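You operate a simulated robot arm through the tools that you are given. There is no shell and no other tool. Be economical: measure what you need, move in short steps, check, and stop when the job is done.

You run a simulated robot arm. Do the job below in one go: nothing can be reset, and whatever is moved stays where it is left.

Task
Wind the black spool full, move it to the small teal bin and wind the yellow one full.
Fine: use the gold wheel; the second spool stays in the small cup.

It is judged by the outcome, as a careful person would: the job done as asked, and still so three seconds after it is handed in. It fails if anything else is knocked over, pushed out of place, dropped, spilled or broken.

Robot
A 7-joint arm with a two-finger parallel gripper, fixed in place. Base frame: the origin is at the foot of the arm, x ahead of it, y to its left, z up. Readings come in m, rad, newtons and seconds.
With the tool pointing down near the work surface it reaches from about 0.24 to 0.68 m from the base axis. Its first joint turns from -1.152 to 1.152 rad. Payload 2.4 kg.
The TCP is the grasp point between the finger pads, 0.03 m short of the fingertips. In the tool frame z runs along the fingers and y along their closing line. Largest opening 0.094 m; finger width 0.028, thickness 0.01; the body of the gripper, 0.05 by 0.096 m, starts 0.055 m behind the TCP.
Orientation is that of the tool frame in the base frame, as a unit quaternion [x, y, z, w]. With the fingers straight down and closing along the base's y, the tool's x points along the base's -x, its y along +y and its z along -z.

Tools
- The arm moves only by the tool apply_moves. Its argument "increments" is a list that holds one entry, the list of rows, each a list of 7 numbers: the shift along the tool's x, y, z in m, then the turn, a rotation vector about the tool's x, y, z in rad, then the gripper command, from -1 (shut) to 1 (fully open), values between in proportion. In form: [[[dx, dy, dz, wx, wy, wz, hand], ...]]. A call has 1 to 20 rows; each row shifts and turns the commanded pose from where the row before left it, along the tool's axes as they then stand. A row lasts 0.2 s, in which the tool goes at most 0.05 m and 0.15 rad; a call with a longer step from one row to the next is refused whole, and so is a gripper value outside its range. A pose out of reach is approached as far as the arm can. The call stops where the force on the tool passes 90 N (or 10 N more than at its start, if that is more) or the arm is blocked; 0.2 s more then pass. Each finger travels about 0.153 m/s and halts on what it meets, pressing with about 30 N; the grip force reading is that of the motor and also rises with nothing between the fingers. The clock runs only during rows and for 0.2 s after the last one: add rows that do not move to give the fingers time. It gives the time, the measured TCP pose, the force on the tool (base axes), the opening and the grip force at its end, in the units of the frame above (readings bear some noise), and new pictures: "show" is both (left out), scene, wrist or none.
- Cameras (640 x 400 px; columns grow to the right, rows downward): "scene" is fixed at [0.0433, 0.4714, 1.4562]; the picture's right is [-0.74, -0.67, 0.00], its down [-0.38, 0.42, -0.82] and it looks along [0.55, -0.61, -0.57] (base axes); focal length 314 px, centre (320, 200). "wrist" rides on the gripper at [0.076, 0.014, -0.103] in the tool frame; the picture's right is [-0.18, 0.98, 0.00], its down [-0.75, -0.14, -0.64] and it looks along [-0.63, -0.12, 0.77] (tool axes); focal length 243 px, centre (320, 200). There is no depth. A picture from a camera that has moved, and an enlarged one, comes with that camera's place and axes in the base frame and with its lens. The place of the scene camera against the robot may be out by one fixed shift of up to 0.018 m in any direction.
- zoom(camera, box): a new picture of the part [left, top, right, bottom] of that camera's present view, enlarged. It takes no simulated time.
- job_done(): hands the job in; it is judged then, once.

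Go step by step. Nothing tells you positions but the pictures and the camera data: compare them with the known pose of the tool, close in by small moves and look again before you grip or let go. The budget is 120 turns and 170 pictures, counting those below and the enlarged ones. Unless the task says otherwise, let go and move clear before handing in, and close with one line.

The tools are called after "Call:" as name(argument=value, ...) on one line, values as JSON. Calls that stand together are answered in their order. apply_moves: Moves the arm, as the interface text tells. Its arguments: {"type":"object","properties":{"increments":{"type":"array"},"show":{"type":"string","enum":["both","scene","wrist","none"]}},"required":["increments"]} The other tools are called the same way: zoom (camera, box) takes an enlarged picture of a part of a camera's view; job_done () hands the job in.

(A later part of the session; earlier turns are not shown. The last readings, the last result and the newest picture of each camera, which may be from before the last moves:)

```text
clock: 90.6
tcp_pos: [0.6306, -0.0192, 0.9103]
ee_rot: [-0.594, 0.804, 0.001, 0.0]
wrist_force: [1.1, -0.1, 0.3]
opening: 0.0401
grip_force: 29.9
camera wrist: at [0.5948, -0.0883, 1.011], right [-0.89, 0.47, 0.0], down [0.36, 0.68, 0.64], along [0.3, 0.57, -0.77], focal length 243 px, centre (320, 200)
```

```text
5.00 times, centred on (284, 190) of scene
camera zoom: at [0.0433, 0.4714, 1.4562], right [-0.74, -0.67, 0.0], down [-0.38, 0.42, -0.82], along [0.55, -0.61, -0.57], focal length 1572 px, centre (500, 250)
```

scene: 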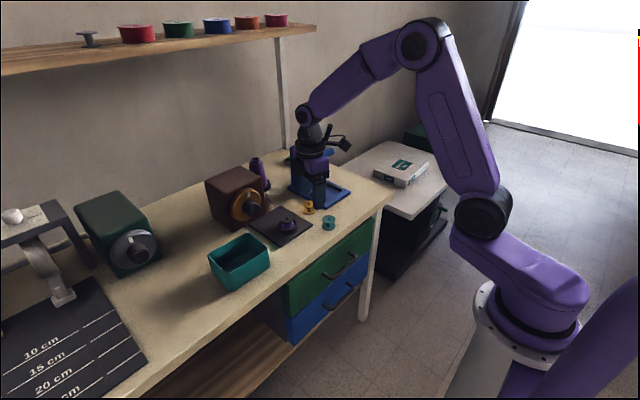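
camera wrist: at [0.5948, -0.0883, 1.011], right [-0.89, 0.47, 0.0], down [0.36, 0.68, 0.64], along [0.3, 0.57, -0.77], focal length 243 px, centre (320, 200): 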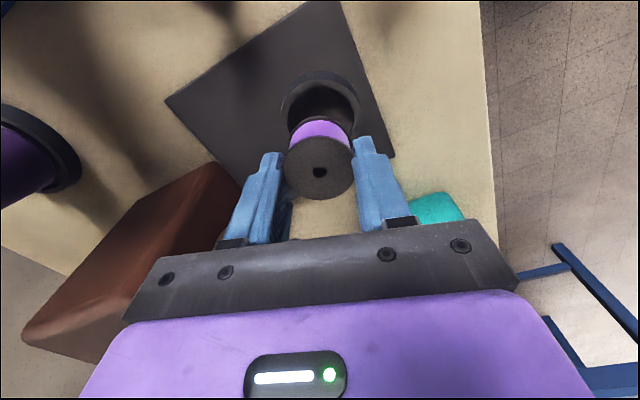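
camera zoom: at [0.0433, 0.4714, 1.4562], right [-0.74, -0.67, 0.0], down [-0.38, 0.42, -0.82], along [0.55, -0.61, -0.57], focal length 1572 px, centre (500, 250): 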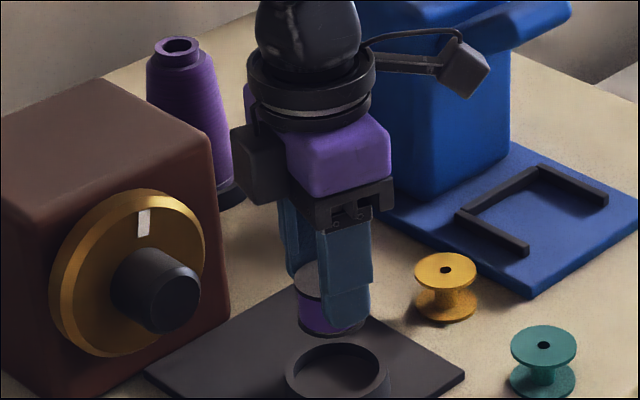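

The spool lifted cleanly and the thread is released. I'll carry it up and over to the teal bin.

Call:
apply_moves(increments=[[[0, 0, -0.045, 0, 0, 0, -0.3], [-0.035, 0.013, 0, 0, 0, 0, -0.3], [-0.035, 0.013, 0, 0, 0, 0, -0.3], [-0.035, 0.013, 0, 0, 0, 0, -0.3], [-0.035, 0.013, 0, 0, 0, 0, -0.3], [-0.035, 0.013, 0, 0, 0, 0, -0.3], [0, 0, 0, 0, 0, 0, -0.3]]], show="both")

```text
clock: 92.2
tcp_pos: [0.6198, 0.1667, 0.9514]
ee_rot: [-0.593, 0.805, -0.001, 0.001]
wrist_force: [-0.1, -0.1, 0.1]
opening: 0.0403
grip_force: 29.4
camera wrist: at [0.5839, 0.0986, 1.0535], right [-0.88, 0.47, 0.0], down [0.36, 0.68, 0.64], along [0.3, 0.57, -0.77], focal length 243 px, centre (320, 200)
```

scene: 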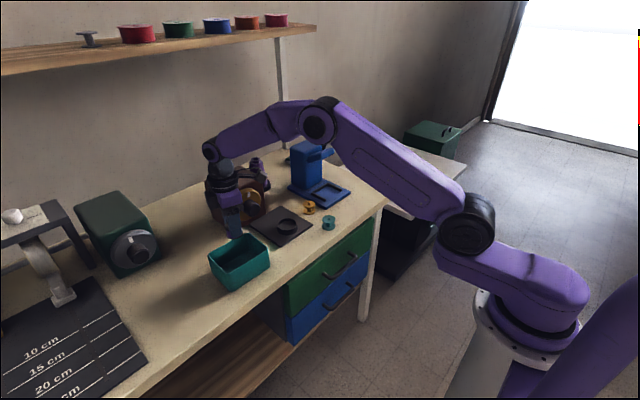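
wrist: 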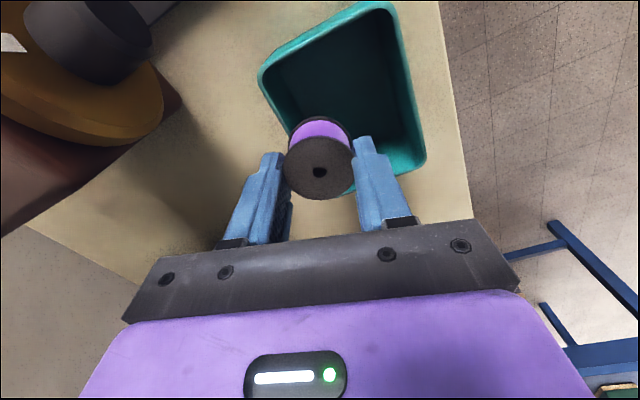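

The bin's interior is a bit further toward (-x, +y). I'll shift to about (0.605, 0.185), lower slightly and look.

Call:
apply_moves(increments=[[[-0.0128, 0.0196, 0.01, 0, 0, 0, -0.3], [0, 0, 0.015, 0, 0, 0, -0.3], [0, 0, 0, 0, 0, 0, -0.3]]], show="wrist")

Call:
zoom(camera="scene", box=[180, 190, 308, 300])

```text
clock: 93.0
tcp_pos: [0.6074, 0.1842, 0.9288]
ee_rot: [-0.593, 0.805, 0.0, 0.001]
wrist_force: [-0.2, -0.2, 0.9]
opening: 0.0404
grip_force: 29.8
camera wrist: at [0.5695, 0.1156, 1.0293], right [-0.88, 0.47, 0.0], down [0.36, 0.68, 0.64], along [0.3, 0.57, -0.77], focal length 243 px, centre (320, 200)
```

wrist: 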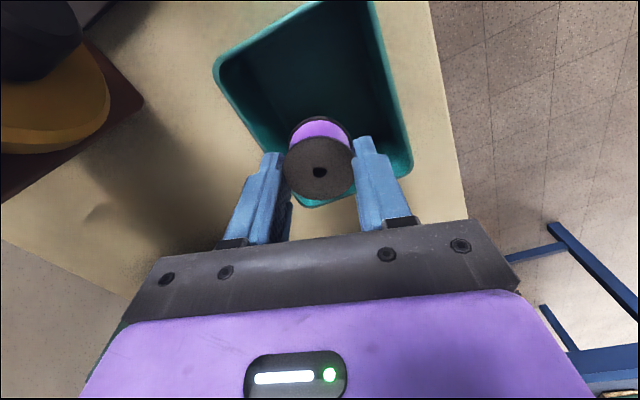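

```text
3.64 times, centred on (244, 245) of scene
camera zoom: at [0.0433, 0.4715, 1.4562], right [-0.74, -0.67, 0.0], down [-0.38, 0.42, -0.82], along [0.55, -0.61, -0.57], focal length 1143 px, centre (596, 36)
```

zoom: 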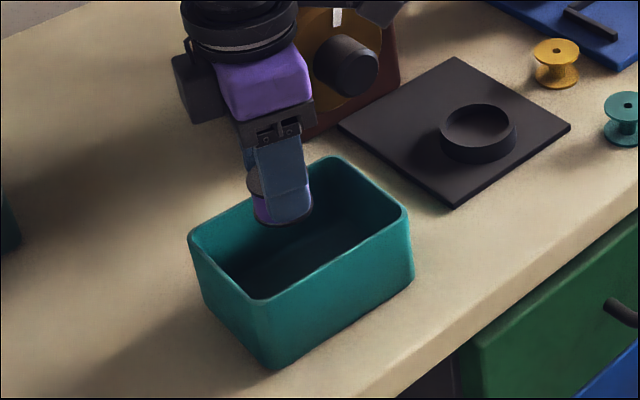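

The bin spans roughly x 0.555–0.643, y 0.118–0.236, with its rim at about 0.867. I'll centre and lower the spool into it.

Call:
apply_moves(increments=[[[0.009, 0.0055, 0, 0, 0, 0, -0.3], [0, 0, 0.02, 0, 0, 0, -0.3], [0, 0, 0.02, 0, 0, 0, -0.3], [0, 0, 0.015, 0, 0, 0, -0.3], [0, 0, 0.01, 0, 0, 0, -0.3], [0, 0, 0, 0, 0, 0, -0.3]]], show="wrist")

Call:
zoom(camera="scene", box=[180, 190, 308, 300])

```text
clock: 94.4
tcp_pos: [0.5996, 0.178, 0.8637]
ee_rot: [-0.594, 0.804, 0.0, 0.001]
wrist_force: [-1.0, -0.9, 0.3]
opening: 0.0401
grip_force: 29.8
camera wrist: at [0.562, 0.1094, 0.9658], right [-0.88, 0.47, 0.0], down [0.36, 0.68, 0.64], along [0.3, 0.57, -0.77], focal length 243 px, centre (320, 200)
```

wrist: 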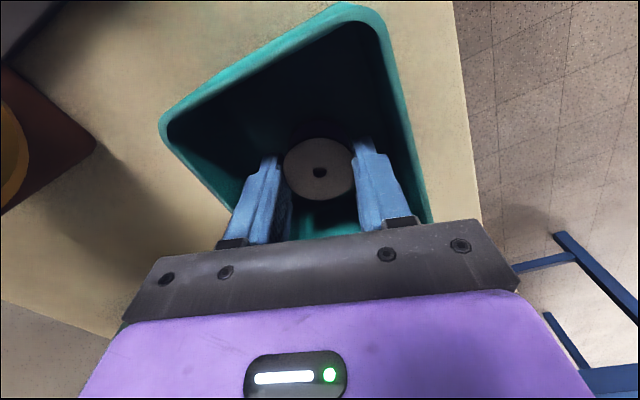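

```text
3.64 times, centred on (244, 245) of scene
camera zoom: at [0.0433, 0.4714, 1.4562], right [-0.74, -0.67, 0.0], down [-0.38, 0.42, -0.82], along [0.55, -0.61, -0.57], focal length 1143 px, centre (596, 36)
```

zoom: 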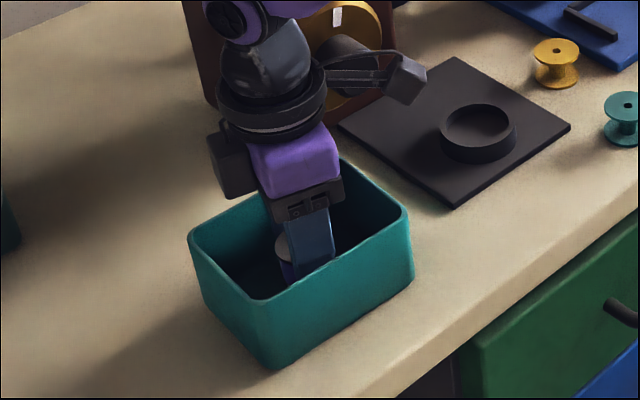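

Inside the bin and clear of the walls. I'll lower a few millimetres more, watching the force.

Call:
apply_moves(increments=[[[0, -0.003, 0.003, 0, 0, 0, -0.3], [0, 0, 0.003, 0, 0, 0, -0.3], [0, 0, 0, 0, 0, 0, -0.3]]], show="none")

```text
clock: 95.2
tcp_pos: [0.6013, 0.1772, 0.8581]
ee_rot: [-0.594, 0.804, 0.0, 0.001]
wrist_force: [-0.8, -0.1, 0.0]
opening: 0.0399
grip_force: 29.7
```

Call:
apply_moves(increments=[[[0, 0, 0.002, 0, 0, 0, -0.3], [0, 0, 0.002, 0, 0, 0, -0.3], [0, 0, 0, 0, 0, 0, -0.3]]], show="none")

```text
clock: 96.0
tcp_pos: [0.5999, 0.1779, 0.8544]
ee_rot: [-0.593, 0.805, -0.001, 0.001]
wrist_force: [-0.3, 0.6, -0.7]
opening: 0.0401
grip_force: 29.4
```

No contact yet, so I'll continue in 2 mm steps.

Call:
apply_moves(increments=[[[0, 0, 0.002, 0, 0, 0, -0.3], [0, 0, 0.002, 0, 0, 0, -0.3], [0, 0, 0, 0, 0, 0, -0.3]]], show="none")

Call:
zoom(camera="wrist", box=[220, 90, 420, 240])

```text
clock: 96.8
tcp_pos: [0.6003, 0.1758, 0.8505]
ee_rot: [-0.594, 0.805, -0.001, 0.001]
wrist_force: [-0.3, 0.2, -1.4]
opening: 0.0399
grip_force: 29.5
```

```text
2.67 times, centred on (320, 165) of wrist
camera zoom: at [0.5636, 0.1082, 0.9519], right [-0.88, 0.47, 0.0], down [0.36, 0.68, 0.64], along [0.3, 0.57, -0.77], focal length 647 px, centre (320, 293)
```

zoom: 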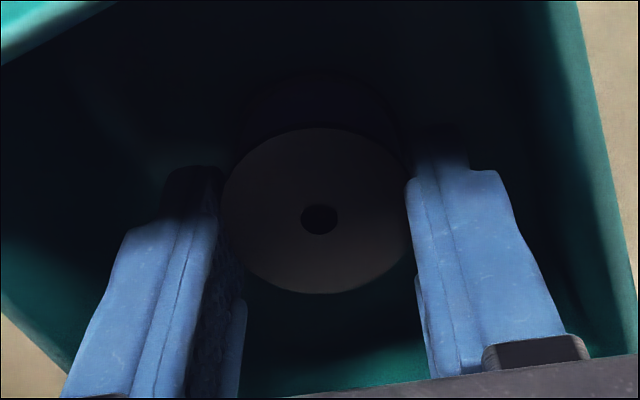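

Call:
apply_moves(increments=[[[0, 0, 0.002, 0, 0, 0, -0.3], [0, 0, 0.002, 0, 0, 0, -0.3], [0, 0, 0, 0, 0, 0, -0.3]]], show="none")

```text
clock: 97.6
tcp_pos: [0.6014, 0.1785, 0.8476]
ee_rot: [-0.594, 0.804, 0.0, 0.001]
wrist_force: [-2.3, -1.3, 9.5]
opening: 0.04
grip_force: 29.8
```

The spool now rests on the bin floor with light contact. I'll release and rise straight up.

Call:
apply_moves(increments=[[[0, 0, -0.001, 0, 0, 0, -0.05], [0, 0, 0, 0, 0, 0, 0.05], [0, 0, 0, 0, 0, 0, 0.05], [0, 0, -0.02, 0, 0, 0, 0.05], [0, 0, -0.03, 0, 0, 0, 0.05], [0, 0, -0.04, 0, 0, 0, 0.05], [0, 0, -0.04, 0, 0, 0, 0.2], [0, 0, 0, 0, 0, 0, 0.4]]], show="wrist")

Call:
zoom(camera="scene", box=[180, 190, 308, 300])

```text
clock: 99.4
tcp_pos: [0.6003, 0.1781, 0.979]
ee_rot: [-0.594, 0.805, -0.001, 0.0]
wrist_force: [-0.3, -0.1, 0.3]
opening: 0.0658
grip_force: 0.1
camera wrist: at [0.5639, 0.1092, 1.0789], right [-0.88, 0.47, 0.0], down [0.36, 0.68, 0.64], along [0.3, 0.57, -0.77], focal length 243 px, centre (320, 200)
```

wrist: 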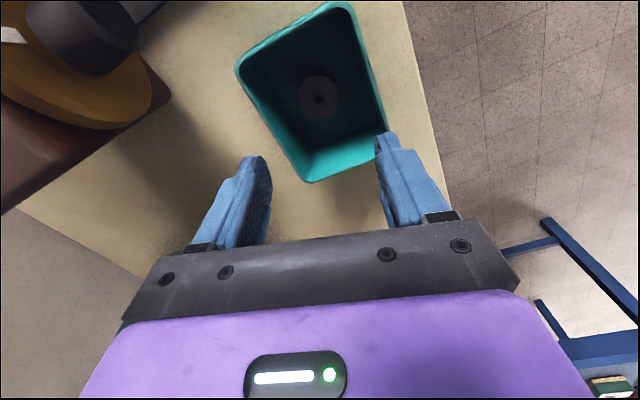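

```text
3.64 times, centred on (244, 245) of scene
camera zoom: at [0.0433, 0.4714, 1.4562], right [-0.74, -0.67, 0.0], down [-0.38, 0.42, -0.82], along [0.55, -0.61, -0.57], focal length 1143 px, centre (596, 36)
```

zoom: 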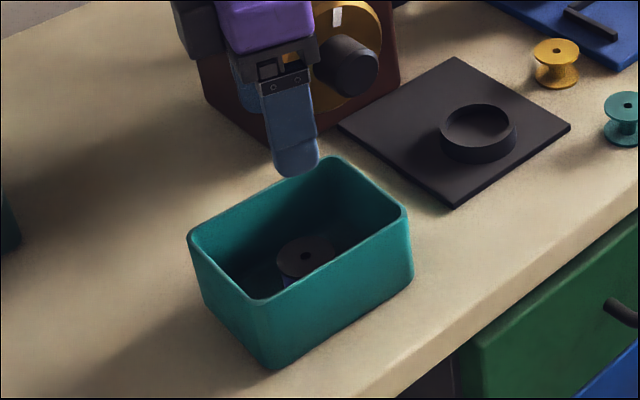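

The black spool stands in the bin. Next is the yellow spool near (0.646, -0.139), so I'll move above it.

Call:
apply_moves(increments=[[[0.0414, -0.0194, 0.0041, 0, 0, 0, 0.4], [0.0414, -0.0194, 0.0041, 0, 0, 0, 0.4], [0.0414, -0.0194, 0.0041, 0, 0, 0, 0.4], [0.0414, -0.0194, 0.0041, 0, 0, 0, 0.4], [0.0414, -0.0194, 0.0041, 0, 0, 0, 0.4], [0.0414, -0.0194, 0.0041, 0, 0, 0, 0.4], [0.0414, -0.0194, 0.0041, 0, 0, 0, 0.4], [0, 0, 0, 0, 0, 0, 0.4]]], show="both")

Call:
zoom(camera="scene", box=[240, 150, 368, 230])

```text
clock: 101.2
tcp_pos: [0.6431, -0.1404, 0.95]
ee_rot: [-0.594, 0.805, 0.0, 0.0]
wrist_force: [0.5, 0.8, 0.3]
opening: 0.0657
grip_force: 0.0
camera wrist: at [0.6064, -0.21, 1.0506], right [-0.89, 0.47, 0.0], down [0.36, 0.68, 0.64], along [0.3, 0.57, -0.77], focal length 243 px, centre (320, 200)
```

scene: 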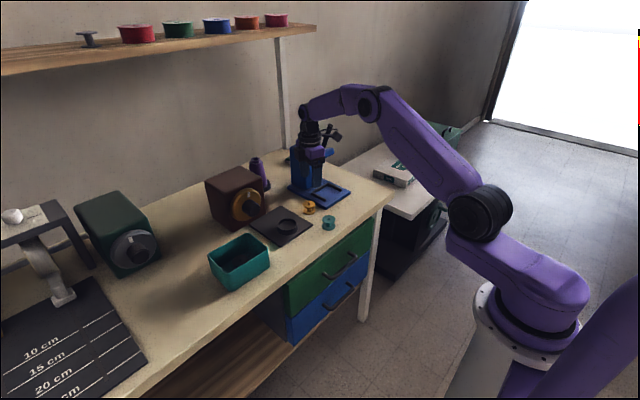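
wrist: 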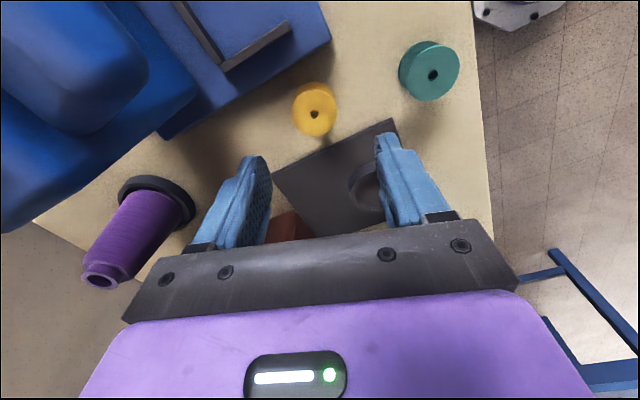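

```text
5.00 times, centred on (304, 190) of scene
camera zoom: at [0.0434, 0.4714, 1.4562], right [-0.74, -0.67, 0.0], down [-0.38, 0.42, -0.82], along [0.55, -0.61, -0.57], focal length 1572 px, centre (400, 250)
```

zoom: 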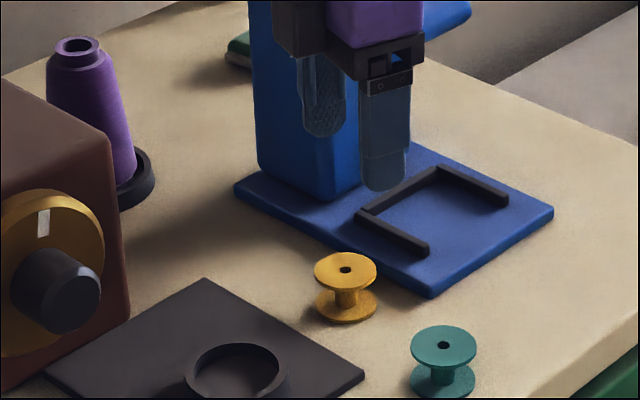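

The yellow spool is at (0.6495, -0.14), with the blue base about 1 cm clear of the fingers. I'll centre, descend partway and recheck.

Call:
apply_moves(increments=[[[-0.0026, -0.0059, 0.02, 0, 0, 0, 0.4], [0, 0, 0.03, 0, 0, 0, 0.3], [0, 0, 0.025, 0, 0, 0, 0.3], [0, 0, 0, 0, 0, 0, 0.3]]], show="wrist")

Call:
zoom(camera="scene", box=[260, 160, 356, 220])

```text
clock: 102.2
tcp_pos: [0.6504, -0.1401, 0.8729]
ee_rot: [-0.593, 0.805, -0.001, 0.002]
wrist_force: [-0.1, 0.8, 0.5]
opening: 0.061
grip_force: 0.1
camera wrist: at [0.6142, -0.2083, 0.9743], right [-0.88, 0.47, 0.0], down [0.36, 0.68, 0.64], along [0.3, 0.57, -0.77], focal length 243 px, centre (320, 200)
```

wrist: 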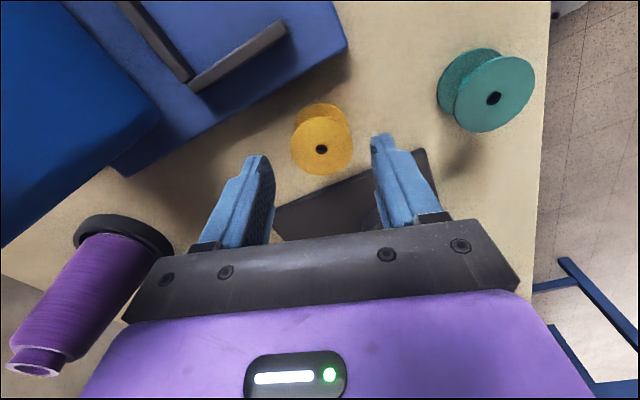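

```text
6.67 times, centred on (308, 190) of scene
camera zoom: at [0.0433, 0.4714, 1.4562], right [-0.74, -0.67, 0.0], down [-0.38, 0.42, -0.82], along [0.55, -0.61, -0.57], focal length 2096 px, centre (400, 267)
```

zoom: 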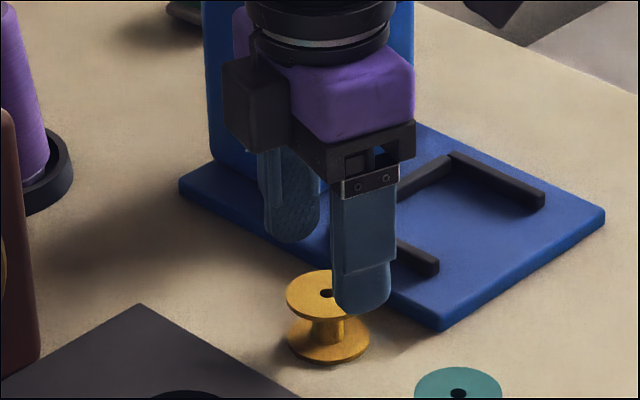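

Centred. I'll descend to the same relative grip height as before and close.

Call:
apply_moves(increments=[[[0.0005, 0.001, 0.014, 0, 0, 0, 0.3], [0, 0, 0.014, 0, 0, 0, 0.3], [0, 0, 0, 0, 0, 0, 0.3], [0, 0, 0, 0, 0, 0, 0], [0, 0, 0, 0, 0, 0, -0.3], [0, 0, 0, 0, 0, 0, -0.3]]], show="wrist")

Call:
zoom(camera="scene", box=[260, 160, 356, 220])

```text
clock: 103.6
tcp_pos: [0.6498, -0.1388, 0.8449]
ee_rot: [-0.593, 0.805, -0.001, 0.001]
wrist_force: [0.9, 0.9, 0.1]
opening: 0.0404
grip_force: 30.2
camera wrist: at [0.6131, -0.2073, 0.9467], right [-0.88, 0.47, 0.0], down [0.36, 0.68, 0.64], along [0.3, 0.57, -0.77], focal length 243 px, centre (320, 200)
```

wrist: 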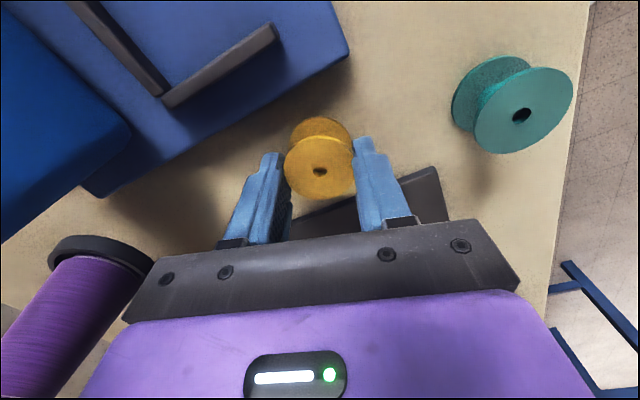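

```text
6.67 times, centred on (308, 190) of scene
camera zoom: at [0.0433, 0.4714, 1.4562], right [-0.74, -0.67, 0.0], down [-0.38, 0.42, -0.82], along [0.55, -0.61, -0.57], focal length 2096 px, centre (400, 267)
```

zoom: 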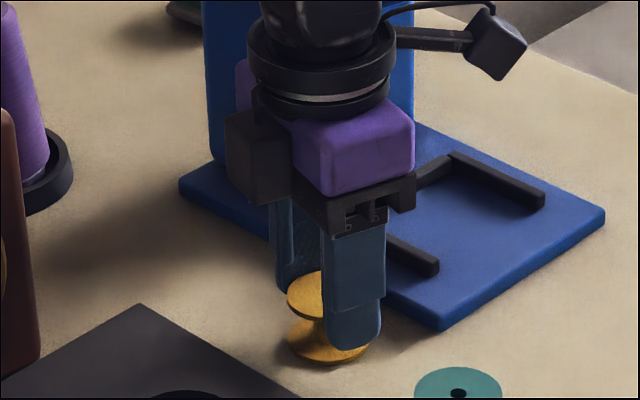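

Gripped with the same geometry as the black one. I'll lift, carry it over the cup and look before lowering.

Call:
apply_moves(increments=[[[0, 0, -0.02, 0, 0, 0, -0.3], [0, 0, -0.035, 0, 0, 0, -0.3], [-0.036, 0.0177, 0, 0, 0, 0, -0.3], [-0.036, 0.0177, 0, 0, 0, 0, -0.3], [-0.036, 0.0177, 0, 0, 0, 0, -0.3], [0, 0, 0, 0, 0, 0, -0.3]]], show="wrist")

Call:
zoom(camera="scene", box=[240, 170, 336, 230])

```text
clock: 105.0
tcp_pos: [0.632, -0.0195, 0.9008]
ee_rot: [-0.593, 0.805, 0.001, 0.0]
wrist_force: [-0.5, 0.5, 0.1]
opening: 0.0402
grip_force: 30.0
camera wrist: at [0.5949, -0.0879, 1.0024], right [-0.88, 0.47, 0.0], down [0.36, 0.68, 0.64], along [0.3, 0.57, -0.77], focal length 243 px, centre (320, 200)
```

wrist: 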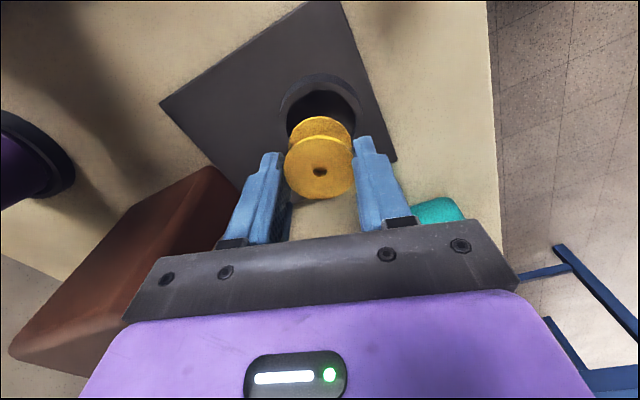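

```text
6.67 times, centred on (288, 200) of scene
camera zoom: at [0.0433, 0.4715, 1.4562], right [-0.74, -0.67, 0.0], down [-0.38, 0.42, -0.82], along [0.55, -0.61, -0.57], focal length 2096 px, centre (533, 200)
```

zoom: 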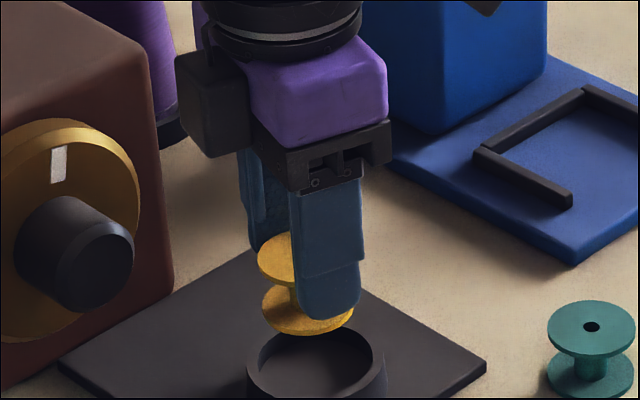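

Aligned over the cup just as when the black spool came out. I'll lower it in.

Call:
apply_moves(increments=[[[0.0004, 0.001, 0.015, 0, 0, 0, -0.3], [0, 0, 0.012, 0, 0, 0, -0.3], [0, 0, 0.008, 0, 0, 0, -0.3], [0, 0, 0.004, 0, 0, 0, -0.3], [0, 0, 0, 0, 0, 0, -0.3]]], show="wrist")

Call:
zoom(camera="scene", box=[240, 180, 336, 240])

```text
clock: 106.2
tcp_pos: [0.6305, -0.0209, 0.8607]
ee_rot: [-0.594, 0.805, -0.001, 0.0]
wrist_force: [-0.3, -0.6, -0.3]
opening: 0.0404
grip_force: 29.9
camera wrist: at [0.5941, -0.089, 0.9629], right [-0.88, 0.47, 0.0], down [0.36, 0.68, 0.64], along [0.3, 0.57, -0.77], focal length 243 px, centre (320, 200)
```

wrist: 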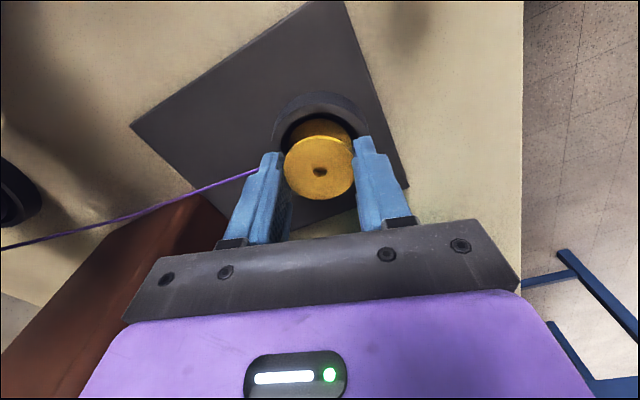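

```text
6.67 times, centred on (288, 210) of scene
camera zoom: at [0.0433, 0.4714, 1.4562], right [-0.74, -0.67, 0.0], down [-0.38, 0.42, -0.82], along [0.55, -0.61, -0.57], focal length 2096 px, centre (533, 133)
```

zoom: 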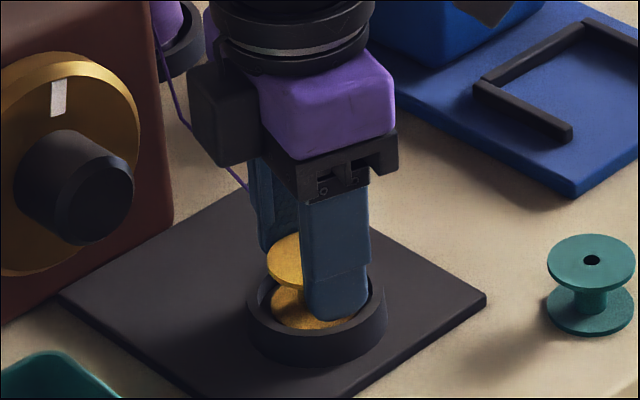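

The thread has already attached. A couple of millimetres more to seat it.

Call:
apply_moves(increments=[[[0, -0.0005, 0.0015, 0, 0, 0, -0.3], [0, 0, 0.001, 0, 0, 0, -0.3], [0, 0, 0, 0, 0, 0, -0.3]]], show="none")

```text
clock: 107.0
tcp_pos: [0.6319, -0.021, 0.8608]
ee_rot: [-0.594, 0.805, -0.001, 0.002]
wrist_force: [-6.4, 2.4, 22.6]
opening: 0.04
grip_force: 30.2
```

Firm contact: it's seated on the cup floor. I'll release and rise.

Call:
apply_moves(increments=[[[0, 0, -0.002, 0, 0, 0, -0.1], [0, 0, 0, 0, 0, 0, 0.05], [0, 0, 0, 0, 0, 0, 0.1], [0, 0, -0.015, 0, 0, 0, 0.2], [0, 0, -0.03, 0, 0, 0, 0.3], [0, 0, -0.045, 0, 0, 0, 0.4], [0, 0, -0.045, 0, 0, 0, 0.4], [0, 0, 0, 0, 0, 0, 0.4]]], show="both")

Call:
zoom(camera="scene", box=[240, 180, 336, 240])

```text
clock: 108.8
tcp_pos: [0.6304, -0.0206, 0.9972]
ee_rot: [-0.594, 0.805, 0.0, 0.0]
wrist_force: [-0.1, 0.0, 0.5]
opening: 0.066
grip_force: 0.1
camera wrist: at [0.5936, -0.0897, 1.0996], right [-0.88, 0.47, 0.0], down [0.36, 0.68, 0.64], along [0.3, 0.57, -0.77], focal length 243 px, centre (320, 200)
```

scene: 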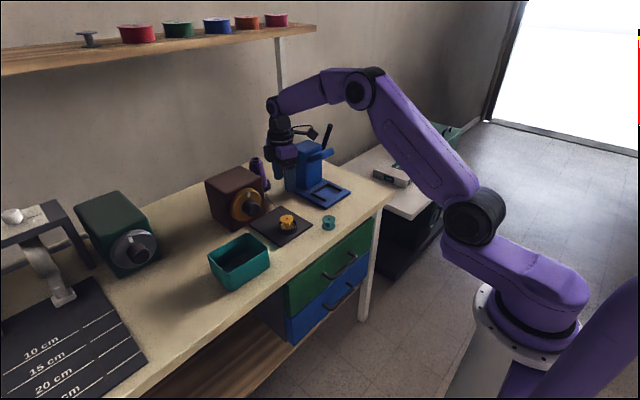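
wrist: 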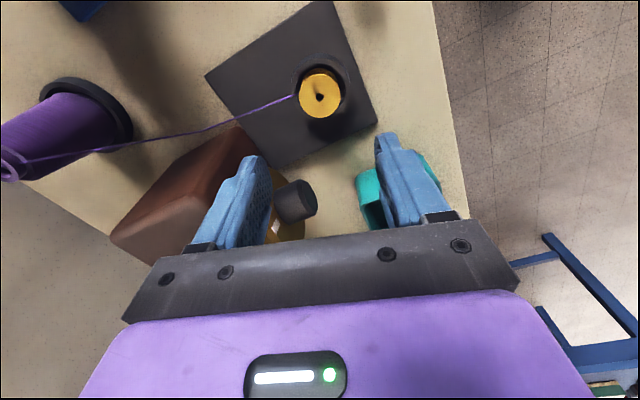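

```text
6.67 times, centred on (288, 210) of scene
camera zoom: at [0.0433, 0.4714, 1.4562], right [-0.74, -0.67, 0.0], down [-0.38, 0.42, -0.82], along [0.55, -0.61, -0.57], focal length 2096 px, centre (533, 133)
```

zoom: 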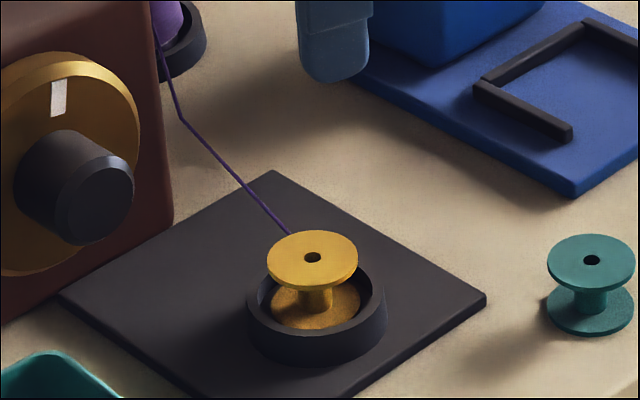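

The yellow spool is seated and threaded. Now back to winding: I'll move back to about (0.5, 0.055, 1.03) and tilt the tool horizontal.

Call:
apply_moves(increments=[[[-0.0085, 0.0366, -0.0075, 0, 0, 0, 0.4], [-0.0085, 0.0366, -0.0075, 0, 0, 0, 0.4], [-0.0085, 0.0366, -0.0075, 0, 0, 0, 0.4], [-0.0085, 0.0366, -0.0075, 0, 0, 0, 0.4], [0, 0, 0, 0.1365, -0.042, 0, 0.4], [0, 0, 0, 0.1365, -0.042, 0, 0.4], [0, 0, 0, 0.1365, -0.042, 0, 0.4], [0, 0, 0, 0.1365, -0.042, 0, 0.4], [0, 0, 0, 0.1365, -0.042, 0, 0.4], [0, 0, 0, 0.1365, -0.042, 0, 0.4], [0, 0, 0, 0.1365, -0.042, 0, 0.4], [0, 0, 0, 0.1365, -0.042, 0, 0.4], [0, 0, 0, 0.1365, -0.042, 0, 0.4], [0, 0, 0, 0.1365, -0.042, 0, 0.4], [0, 0, 0, 0.1365, -0.042, 0, 0.4], [0, 0, 0, 0, 0, 0, 0.4]]], show="scene")

```text
clock: 112.2
tcp_pos: [0.5004, 0.0547, 1.0257]
ee_rot: [-0.42, 0.568, -0.421, 0.569]
wrist_force: [0.0, 0.4, 0.2]
opening: 0.0657
grip_force: 0.1
```

scene: 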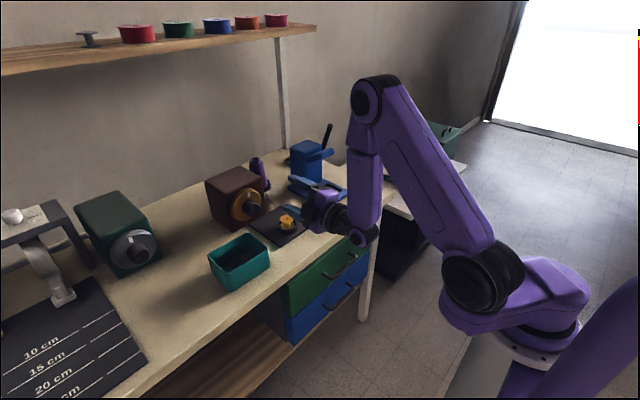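

The tool is level now. I'll roll counter-clockwise so the camera comes toward the top.

Call:
apply_moves(increments=[[[0, 0, 0, 0, 0, -0.15, 0.4], [0, 0, 0, 0, 0, -0.15, 0.4], [0, 0, 0, 0, 0, -0.15, 0.4], [0, 0, 0, 0, 0, -0.15, 0.4], [0, 0, 0, 0, 0, -0.15, 0.4], [0, 0, 0, 0, 0, -0.15, 0.4], [0, 0, 0, 0, 0, -0.15, 0.4], [0, 0, 0, 0, 0, -0.15, 0.4], [0, 0, 0, 0, 0, -0.15, 0.4], [0, 0, 0, 0, 0, -0.15, 0.4], [0, 0, 0, 0, 0, -0.15, 0.4], [0, 0, 0, 0, 0, -0.15, 0.4], [0, 0, 0, 0, 0, 0, 0.4]]], show="both")

```text
clock: 115.0
tcp_pos: [0.5181, 0.0581, 1.0222]
ee_rot: [0.708, -0.047, 0.703, -0.047]
wrist_force: [-0.4, -0.3, 0.0]
opening: 0.0657
grip_force: 0.0
out of reach, approached as far as the arm can: row 12
camera wrist: at [0.4174, 0.0342, 1.0961], right [0.0, -0.95, -0.31], down [-0.65, 0.24, -0.72], along [0.76, 0.2, -0.62], focal length 243 px, centre (320, 200)
```

scene: 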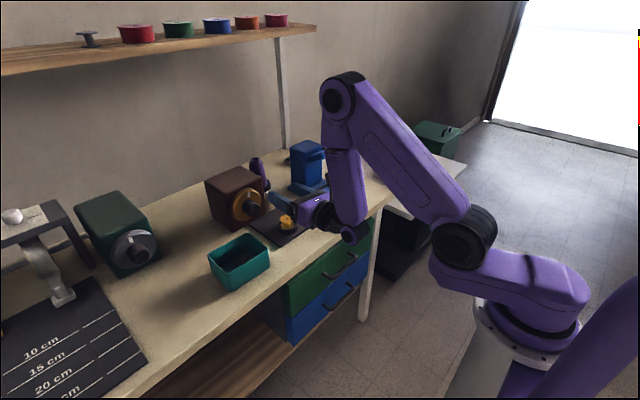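
wrist: 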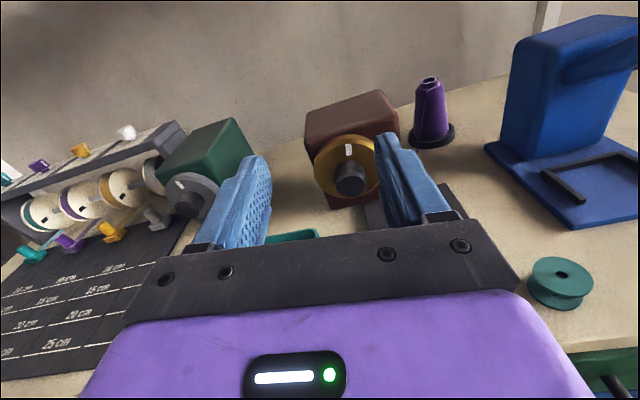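

The camera is near the top (roll about 0.13 rad), and clockwise strokes can run from here to camera-right. I'll move to the standoff in front of the knob.

Call:
apply_moves(increments=[[[-0.0317, 0.005, 0.0298, 0, 0, 0, 0.4], [-0.0317, 0.005, 0.0298, 0, 0, 0, 0.4], [-0.0317, 0.005, 0.0298, 0, 0, 0, 0.4], [-0.0317, 0.005, 0.0298, 0, 0, 0, 0.4], [0, 0, 0, 0, 0, 0.1, 0.4], [0, 0, 0, 0, 0, 0, 0.4]]], show="wrist")

Call:
zoom(camera="scene", box=[200, 150, 360, 250])

```text
clock: 116.4
tcp_pos: [0.5799, 0.0534, 0.8997]
ee_rot: [0.704, -0.061, 0.705, -0.061]
wrist_force: [-0.7, -0.2, -0.7]
opening: 0.0657
grip_force: 0.1
out of reach, approached as far as the arm can: row 3, 4
camera wrist: at [0.4767, 0.0266, 0.9721], right [0.0, -0.94, -0.35], down [-0.64, 0.27, -0.72], along [0.77, 0.22, -0.6], focal length 243 px, centre (320, 200)
```

wrist: 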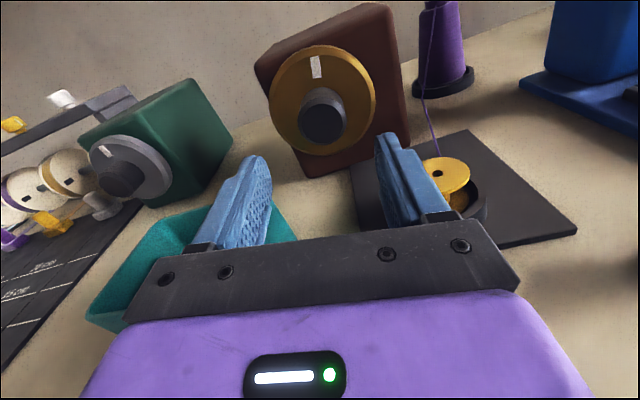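

```text
4.00 times, centred on (280, 200) of scene
camera zoom: at [0.0433, 0.4714, 1.4562], right [-0.74, -0.67, 0.0], down [-0.38, 0.42, -0.82], along [0.55, -0.61, -0.57], focal length 1257 px, centre (480, 200)
```

zoom: 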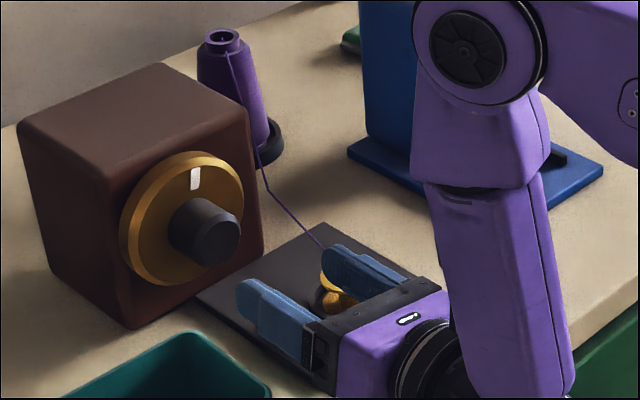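

The roll limit is close here, so I'll add some clockwise roll and then go to the standoff.

Call:
apply_moves(increments=[[[0, 0, 0, 0, 0, 0.125, 0.4], [0, 0, 0, 0, 0, 0.125, 0.4], [-0.0037, 0.0006, 0.0285, 0, 0, 0, 0.4], [-0.0037, 0.0006, 0.0285, 0, 0, 0, 0.4], [0, 0, 0, 0, 0, 0, 0.4]]], show="wrist")

```text
clock: 117.6
tcp_pos: [0.6381, 0.0546, 0.8944]
ee_rot: [0.691, -0.148, 0.692, -0.148]
wrist_force: [0.4, -0.2, -0.7]
opening: 0.0659
grip_force: 0.2
camera wrist: at [0.5351, 0.0099, 0.9566], right [0.0, -0.82, -0.57], down [-0.64, 0.44, -0.63], along [0.77, 0.37, -0.53], focal length 243 px, centre (320, 200)
```

wrist: 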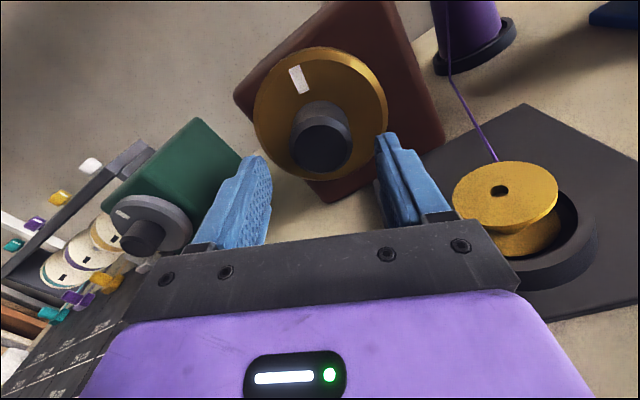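

The wrist camera can now see the spool too. I'll advance, grip and make a clockwise stroke.

Call:
apply_moves(increments=[[[-0.0015, -0.0005, 0.0215, 0, 0, 0, 0.4], [0, 0, 0.0215, 0, 0, 0, 0.4], [0, 0, 0, 0, 0, 0, 0.2], [0, 0, 0, 0, 0, 0, -0.4], [0, 0, 0, 0, 0, 0, -0.4], [0, 0, 0, 0, 0, 0.15, -0.4], [0, 0, 0, 0, 0, 0.15, -0.4], [0, 0, 0, 0, 0, 0.15, -0.4], [0, 0, 0, 0, 0, 0.15, -0.4], [0, 0, 0, 0, 0, 0.15, -0.4], [0, 0, 0, 0, 0, 0.15, -0.4], [0, 0, 0, 0, 0, 0.15, -0.4]]], show="both")

```text
clock: 120.2
tcp_pos: [0.6802, 0.0543, 0.8924]
ee_rot: [0.522, -0.475, 0.525, -0.476]
wrist_force: [32.4, -2.6, -4.2]
opening: 0.0436
grip_force: 44.5
camera wrist: at [0.5776, -0.0223, 0.8841], right [0.0, 0.09, -1.0], down [-0.64, 0.76, 0.07], along [0.77, 0.64, 0.06], focal length 243 px, centre (320, 200)
```

scene: 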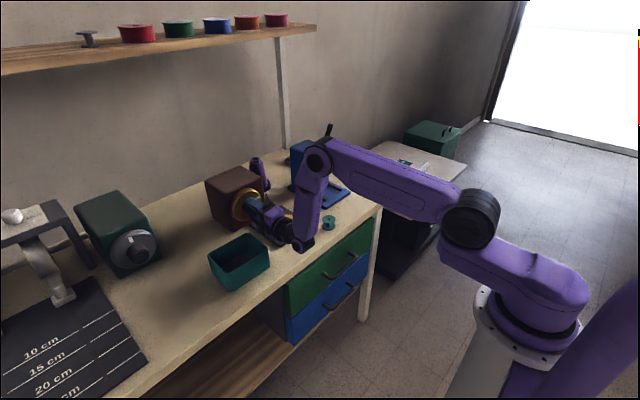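
wrist: 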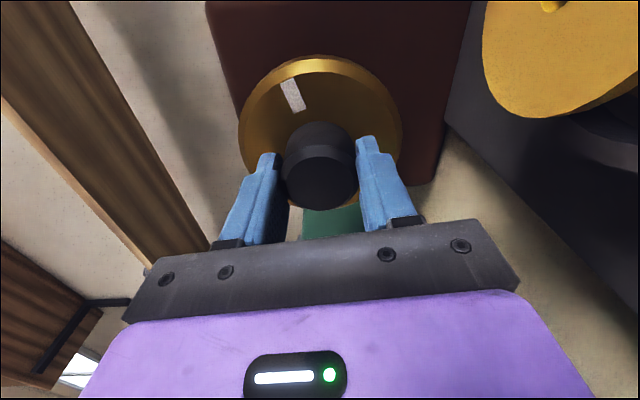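

The wheel turned with the grip, and the yellow spool is visible alongside. I'll continue ratcheting.

Call:
apply_moves(increments=[[[0, 0, 0, 0, 0, 0, 0.2], [0, 0, 0, 0, 0, -0.15, 0.2], [0, 0, 0, 0, 0, -0.15, 0.2], [0, 0, 0, 0, 0, -0.15, 0.2], [0, 0, 0, 0, 0, -0.15, 0.2], [0, 0, 0, 0, 0, -0.15, 0.2], [0, 0, 0, 0, 0, -0.15, 0.2], [0, 0, 0, 0, 0, -0.15, 0.2], [0, 0, 0, 0, 0, 0, -0.4], [0, 0, 0, 0, 0, 0.15, -0.4], [0, 0, 0, 0, 0, 0.15, -0.4], [0, 0, 0, 0, 0, 0.15, -0.4], [0, 0, 0, 0, 0, 0.15, -0.4], [0, 0, 0, 0, 0, 0.15, -0.4], [0, 0, 0, 0, 0, 0.15, -0.4], [0, 0, 0, 0, 0, 0.15, -0.4], [0, 0, 0, 0, 0, 0.15, -0.4], [0, 0, 0, 0, 0, 0.15, -0.4]]], show="wrist")

Call:
zoom(camera="scene", box=[200, 150, 360, 250])

```text
clock: 124.0
tcp_pos: [0.6804, 0.0556, 0.891]
ee_rot: [-0.445, 0.547, -0.448, 0.549]
wrist_force: [-3.8, 0.0, 6.1]
opening: 0.0437
grip_force: 45.2
camera wrist: at [0.5776, -0.0166, 0.8619], right [0.0, 0.38, -0.93], down [-0.64, 0.71, 0.29], along [0.77, 0.59, 0.24], focal length 243 px, centre (320, 200)
```

wrist: 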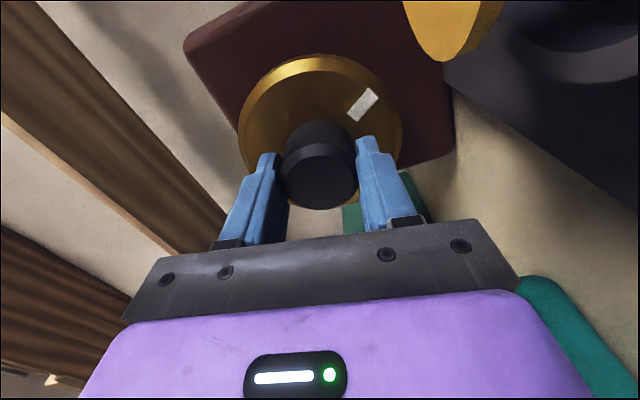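

```text
4.00 times, centred on (280, 200) of scene
camera zoom: at [0.0431, 0.4714, 1.4562], right [-0.74, -0.67, 0.0], down [-0.38, 0.42, -0.82], along [0.55, -0.61, -0.57], focal length 1257 px, centre (480, 200)
```

zoom: 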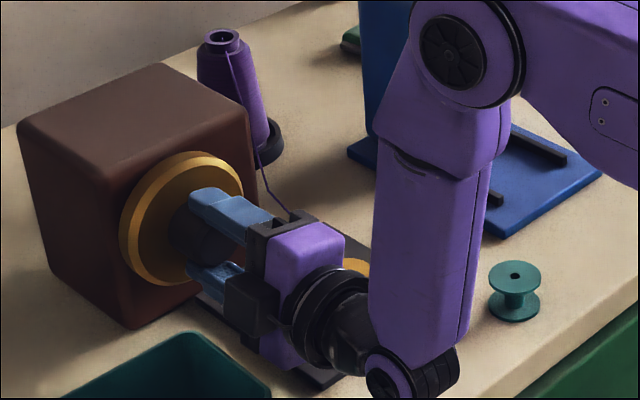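

Works well. I'll restructure so that each call ends rolled back, where the wrist camera sees the spool.

Call:
apply_moves(increments=[[[0, 0, 0, 0, 0, 0, 0.2], [0, 0, 0, 0, 0, -0.15, 0.2], [0, 0, 0, 0, 0, -0.15, 0.2], [0, 0, 0, 0, 0, -0.15, 0.2], [0, 0, 0, 0, 0, -0.15, 0.2], [0, 0, 0, 0, 0, -0.15, 0.2], [0, 0, 0, 0, 0, -0.15, 0.2], [0, 0, 0, 0, 0, -0.15, 0.2], [0, 0, 0, 0, 0, -0.15, 0.2], [0, 0, 0, 0, 0, -0.15, 0.2]]], show="wrist")

Call:
apply_moves(increments=[[[0, 0, 0, 0, 0, 0, -0.4], [0, 0, 0, 0, 0, 0.15, -0.4], [0, 0, 0, 0, 0, 0.15, -0.4], [0, 0, 0, 0, 0, 0.15, -0.4], [0, 0, 0, 0, 0, 0.15, -0.4], [0, 0, 0, 0, 0, 0.15, -0.4], [0, 0, 0, 0, 0, 0.15, -0.4], [0, 0, 0, 0, 0, 0.15, -0.4], [0, 0, 0, 0, 0, 0.15, -0.4], [0, 0, 0, 0, 0, 0.15, -0.4], [0, 0, 0, 0, 0, 0, 0.2], [0, 0, 0, 0, 0, -0.15, 0.2], [0, 0, 0, 0, 0, -0.15, 0.2], [0, 0, 0, 0, 0, -0.15, 0.2], [0, 0, 0, 0, 0, -0.15, 0.2], [0, 0, 0, 0, 0, -0.15, 0.2], [0, 0, 0, 0, 0, -0.15, 0.2], [0, 0, 0, 0, 0, -0.15, 0.2], [0, 0, 0, 0, 0, -0.15, 0.2], [0, 0, 0, 0, 0, -0.15, 0.2]]], show="wrist")

```text
clock: 126.2
tcp_pos: [0.6791, 0.0545, 0.892]
ee_rot: [0.691, -0.147, 0.693, -0.146]
wrist_force: [0.2, -0.1, 0.2]
opening: 0.0565
grip_force: 0.0
camera wrist: at [0.5764, 0.0107, 0.9542], right [0.0, -0.82, -0.57], down [-0.64, 0.44, -0.63], along [0.77, 0.36, -0.53], focal length 243 px, centre (320, 200)
```

wrist: 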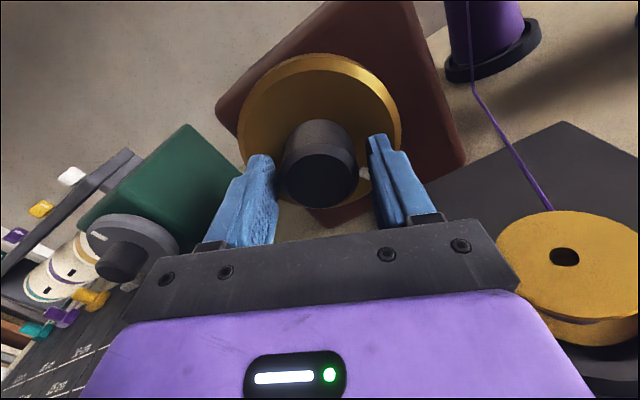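

```text
clock: 130.4
tcp_pos: [0.6798, 0.0536, 0.8914]
ee_rot: [0.691, -0.146, 0.692, -0.147]
wrist_force: [0.0, -0.2, 1.6]
opening: 0.0566
grip_force: 0.1
camera wrist: at [0.5765, 0.0104, 0.9544], right [0.0, -0.82, -0.57], down [-0.64, 0.43, -0.63], along [0.77, 0.36, -0.53], focal length 243 px, centre (320, 200)
```

wrist: 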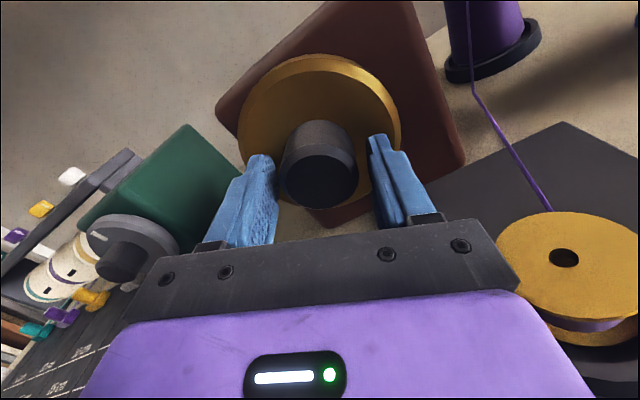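

Purple thread is building up on the yellow spool. I'll continue with strokes.

Call:
apply_moves(increments=[[[0, 0, 0, 0, 0, 0, -0.4], [0, 0, 0, 0, 0, 0.15, -0.4], [0, 0, 0, 0, 0, 0.15, -0.4], [0, 0, 0, 0, 0, 0.15, -0.4], [0, 0, 0, 0, 0, 0.15, -0.4], [0, 0, 0, 0, 0, 0.15, -0.4], [0, 0, 0, 0, 0, 0.15, -0.4], [0, 0, 0, 0, 0, 0.15, -0.4], [0, 0, 0, 0, 0, 0.15, -0.4], [0, 0, 0, 0, 0, 0.15, -0.4], [0, 0, 0, 0, 0, 0, 0.2], [0, 0, 0, 0, 0, -0.15, 0.2], [0, 0, 0, 0, 0, -0.15, 0.2], [0, 0, 0, 0, 0, -0.15, 0.2], [0, 0, 0, 0, 0, -0.15, 0.2], [0, 0, 0, 0, 0, -0.15, 0.2], [0, 0, 0, 0, 0, -0.15, 0.2], [0, 0, 0, 0, 0, -0.15, 0.2], [0, 0, 0, 0, 0, -0.15, 0.2], [0, 0, 0, 0, 0, -0.15, 0.2]]], show="none")

Call:
apply_moves(increments=[[[0, 0, 0, 0, 0, 0, -0.4], [0, 0, 0, 0, 0, 0.15, -0.4], [0, 0, 0, 0, 0, 0.15, -0.4], [0, 0, 0, 0, 0, 0.15, -0.4], [0, 0, 0, 0, 0, 0.15, -0.4], [0, 0, 0, 0, 0, 0.15, -0.4], [0, 0, 0, 0, 0, 0.15, -0.4], [0, 0, 0, 0, 0, 0.15, -0.4], [0, 0, 0, 0, 0, 0.15, -0.4], [0, 0, 0, 0, 0, 0.15, -0.4], [0, 0, 0, 0, 0, 0, 0.2], [0, 0, 0, 0, 0, -0.15, 0.2], [0, 0, 0, 0, 0, -0.15, 0.2], [0, 0, 0, 0, 0, -0.15, 0.2], [0, 0, 0, 0, 0, -0.15, 0.2], [0, 0, 0, 0, 0, -0.15, 0.2], [0, 0, 0, 0, 0, -0.15, 0.2], [0, 0, 0, 0, 0, -0.15, 0.2], [0, 0, 0, 0, 0, -0.15, 0.2], [0, 0, 0, 0, 0, -0.15, 0.2]]], show="both")

Call:
zoom(camera="wrist", box=[440, 180, 640, 400])

```text
clock: 134.6
tcp_pos: [0.6796, 0.0551, 0.891]
ee_rot: [0.691, -0.147, 0.692, -0.147]
wrist_force: [0.5, -0.6, 0.6]
opening: 0.0565
grip_force: 0.1
```

```text
clock: 138.8
tcp_pos: [0.6812, 0.0566, 0.8914]
ee_rot: [0.691, -0.147, 0.692, -0.147]
wrist_force: [0.1, -0.7, 0.6]
opening: 0.0567
grip_force: 0.0
camera wrist: at [0.577, 0.0117, 0.9545], right [0.0, -0.82, -0.57], down [-0.64, 0.44, -0.63], along [0.77, 0.36, -0.53], focal length 243 px, centre (320, 200)
```

scene: 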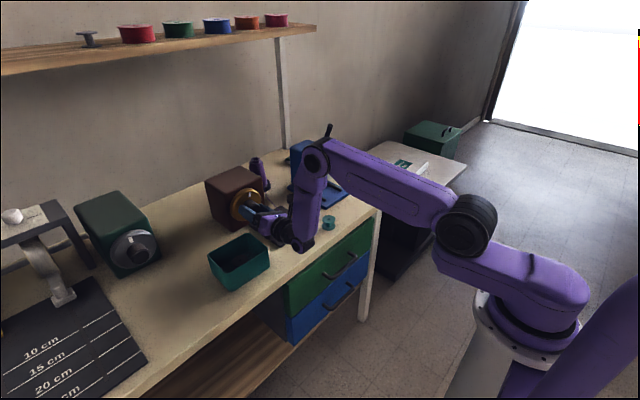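
wrist: 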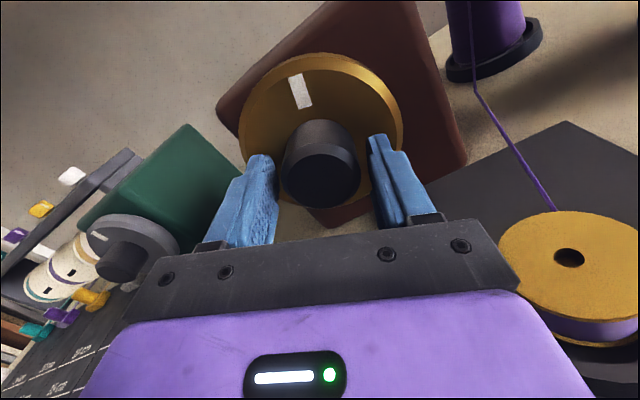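

```text
1.82 times, centred on (540, 290) of wrist
camera zoom: at [0.577, 0.0117, 0.9545], right [0.0, -0.82, -0.57], down [-0.64, 0.44, -0.63], along [0.77, 0.36, -0.53], focal length 441 px, centre (-80, 36)
```

zoom: 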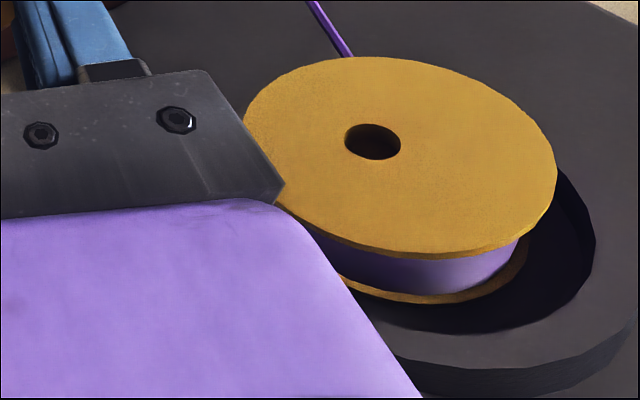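

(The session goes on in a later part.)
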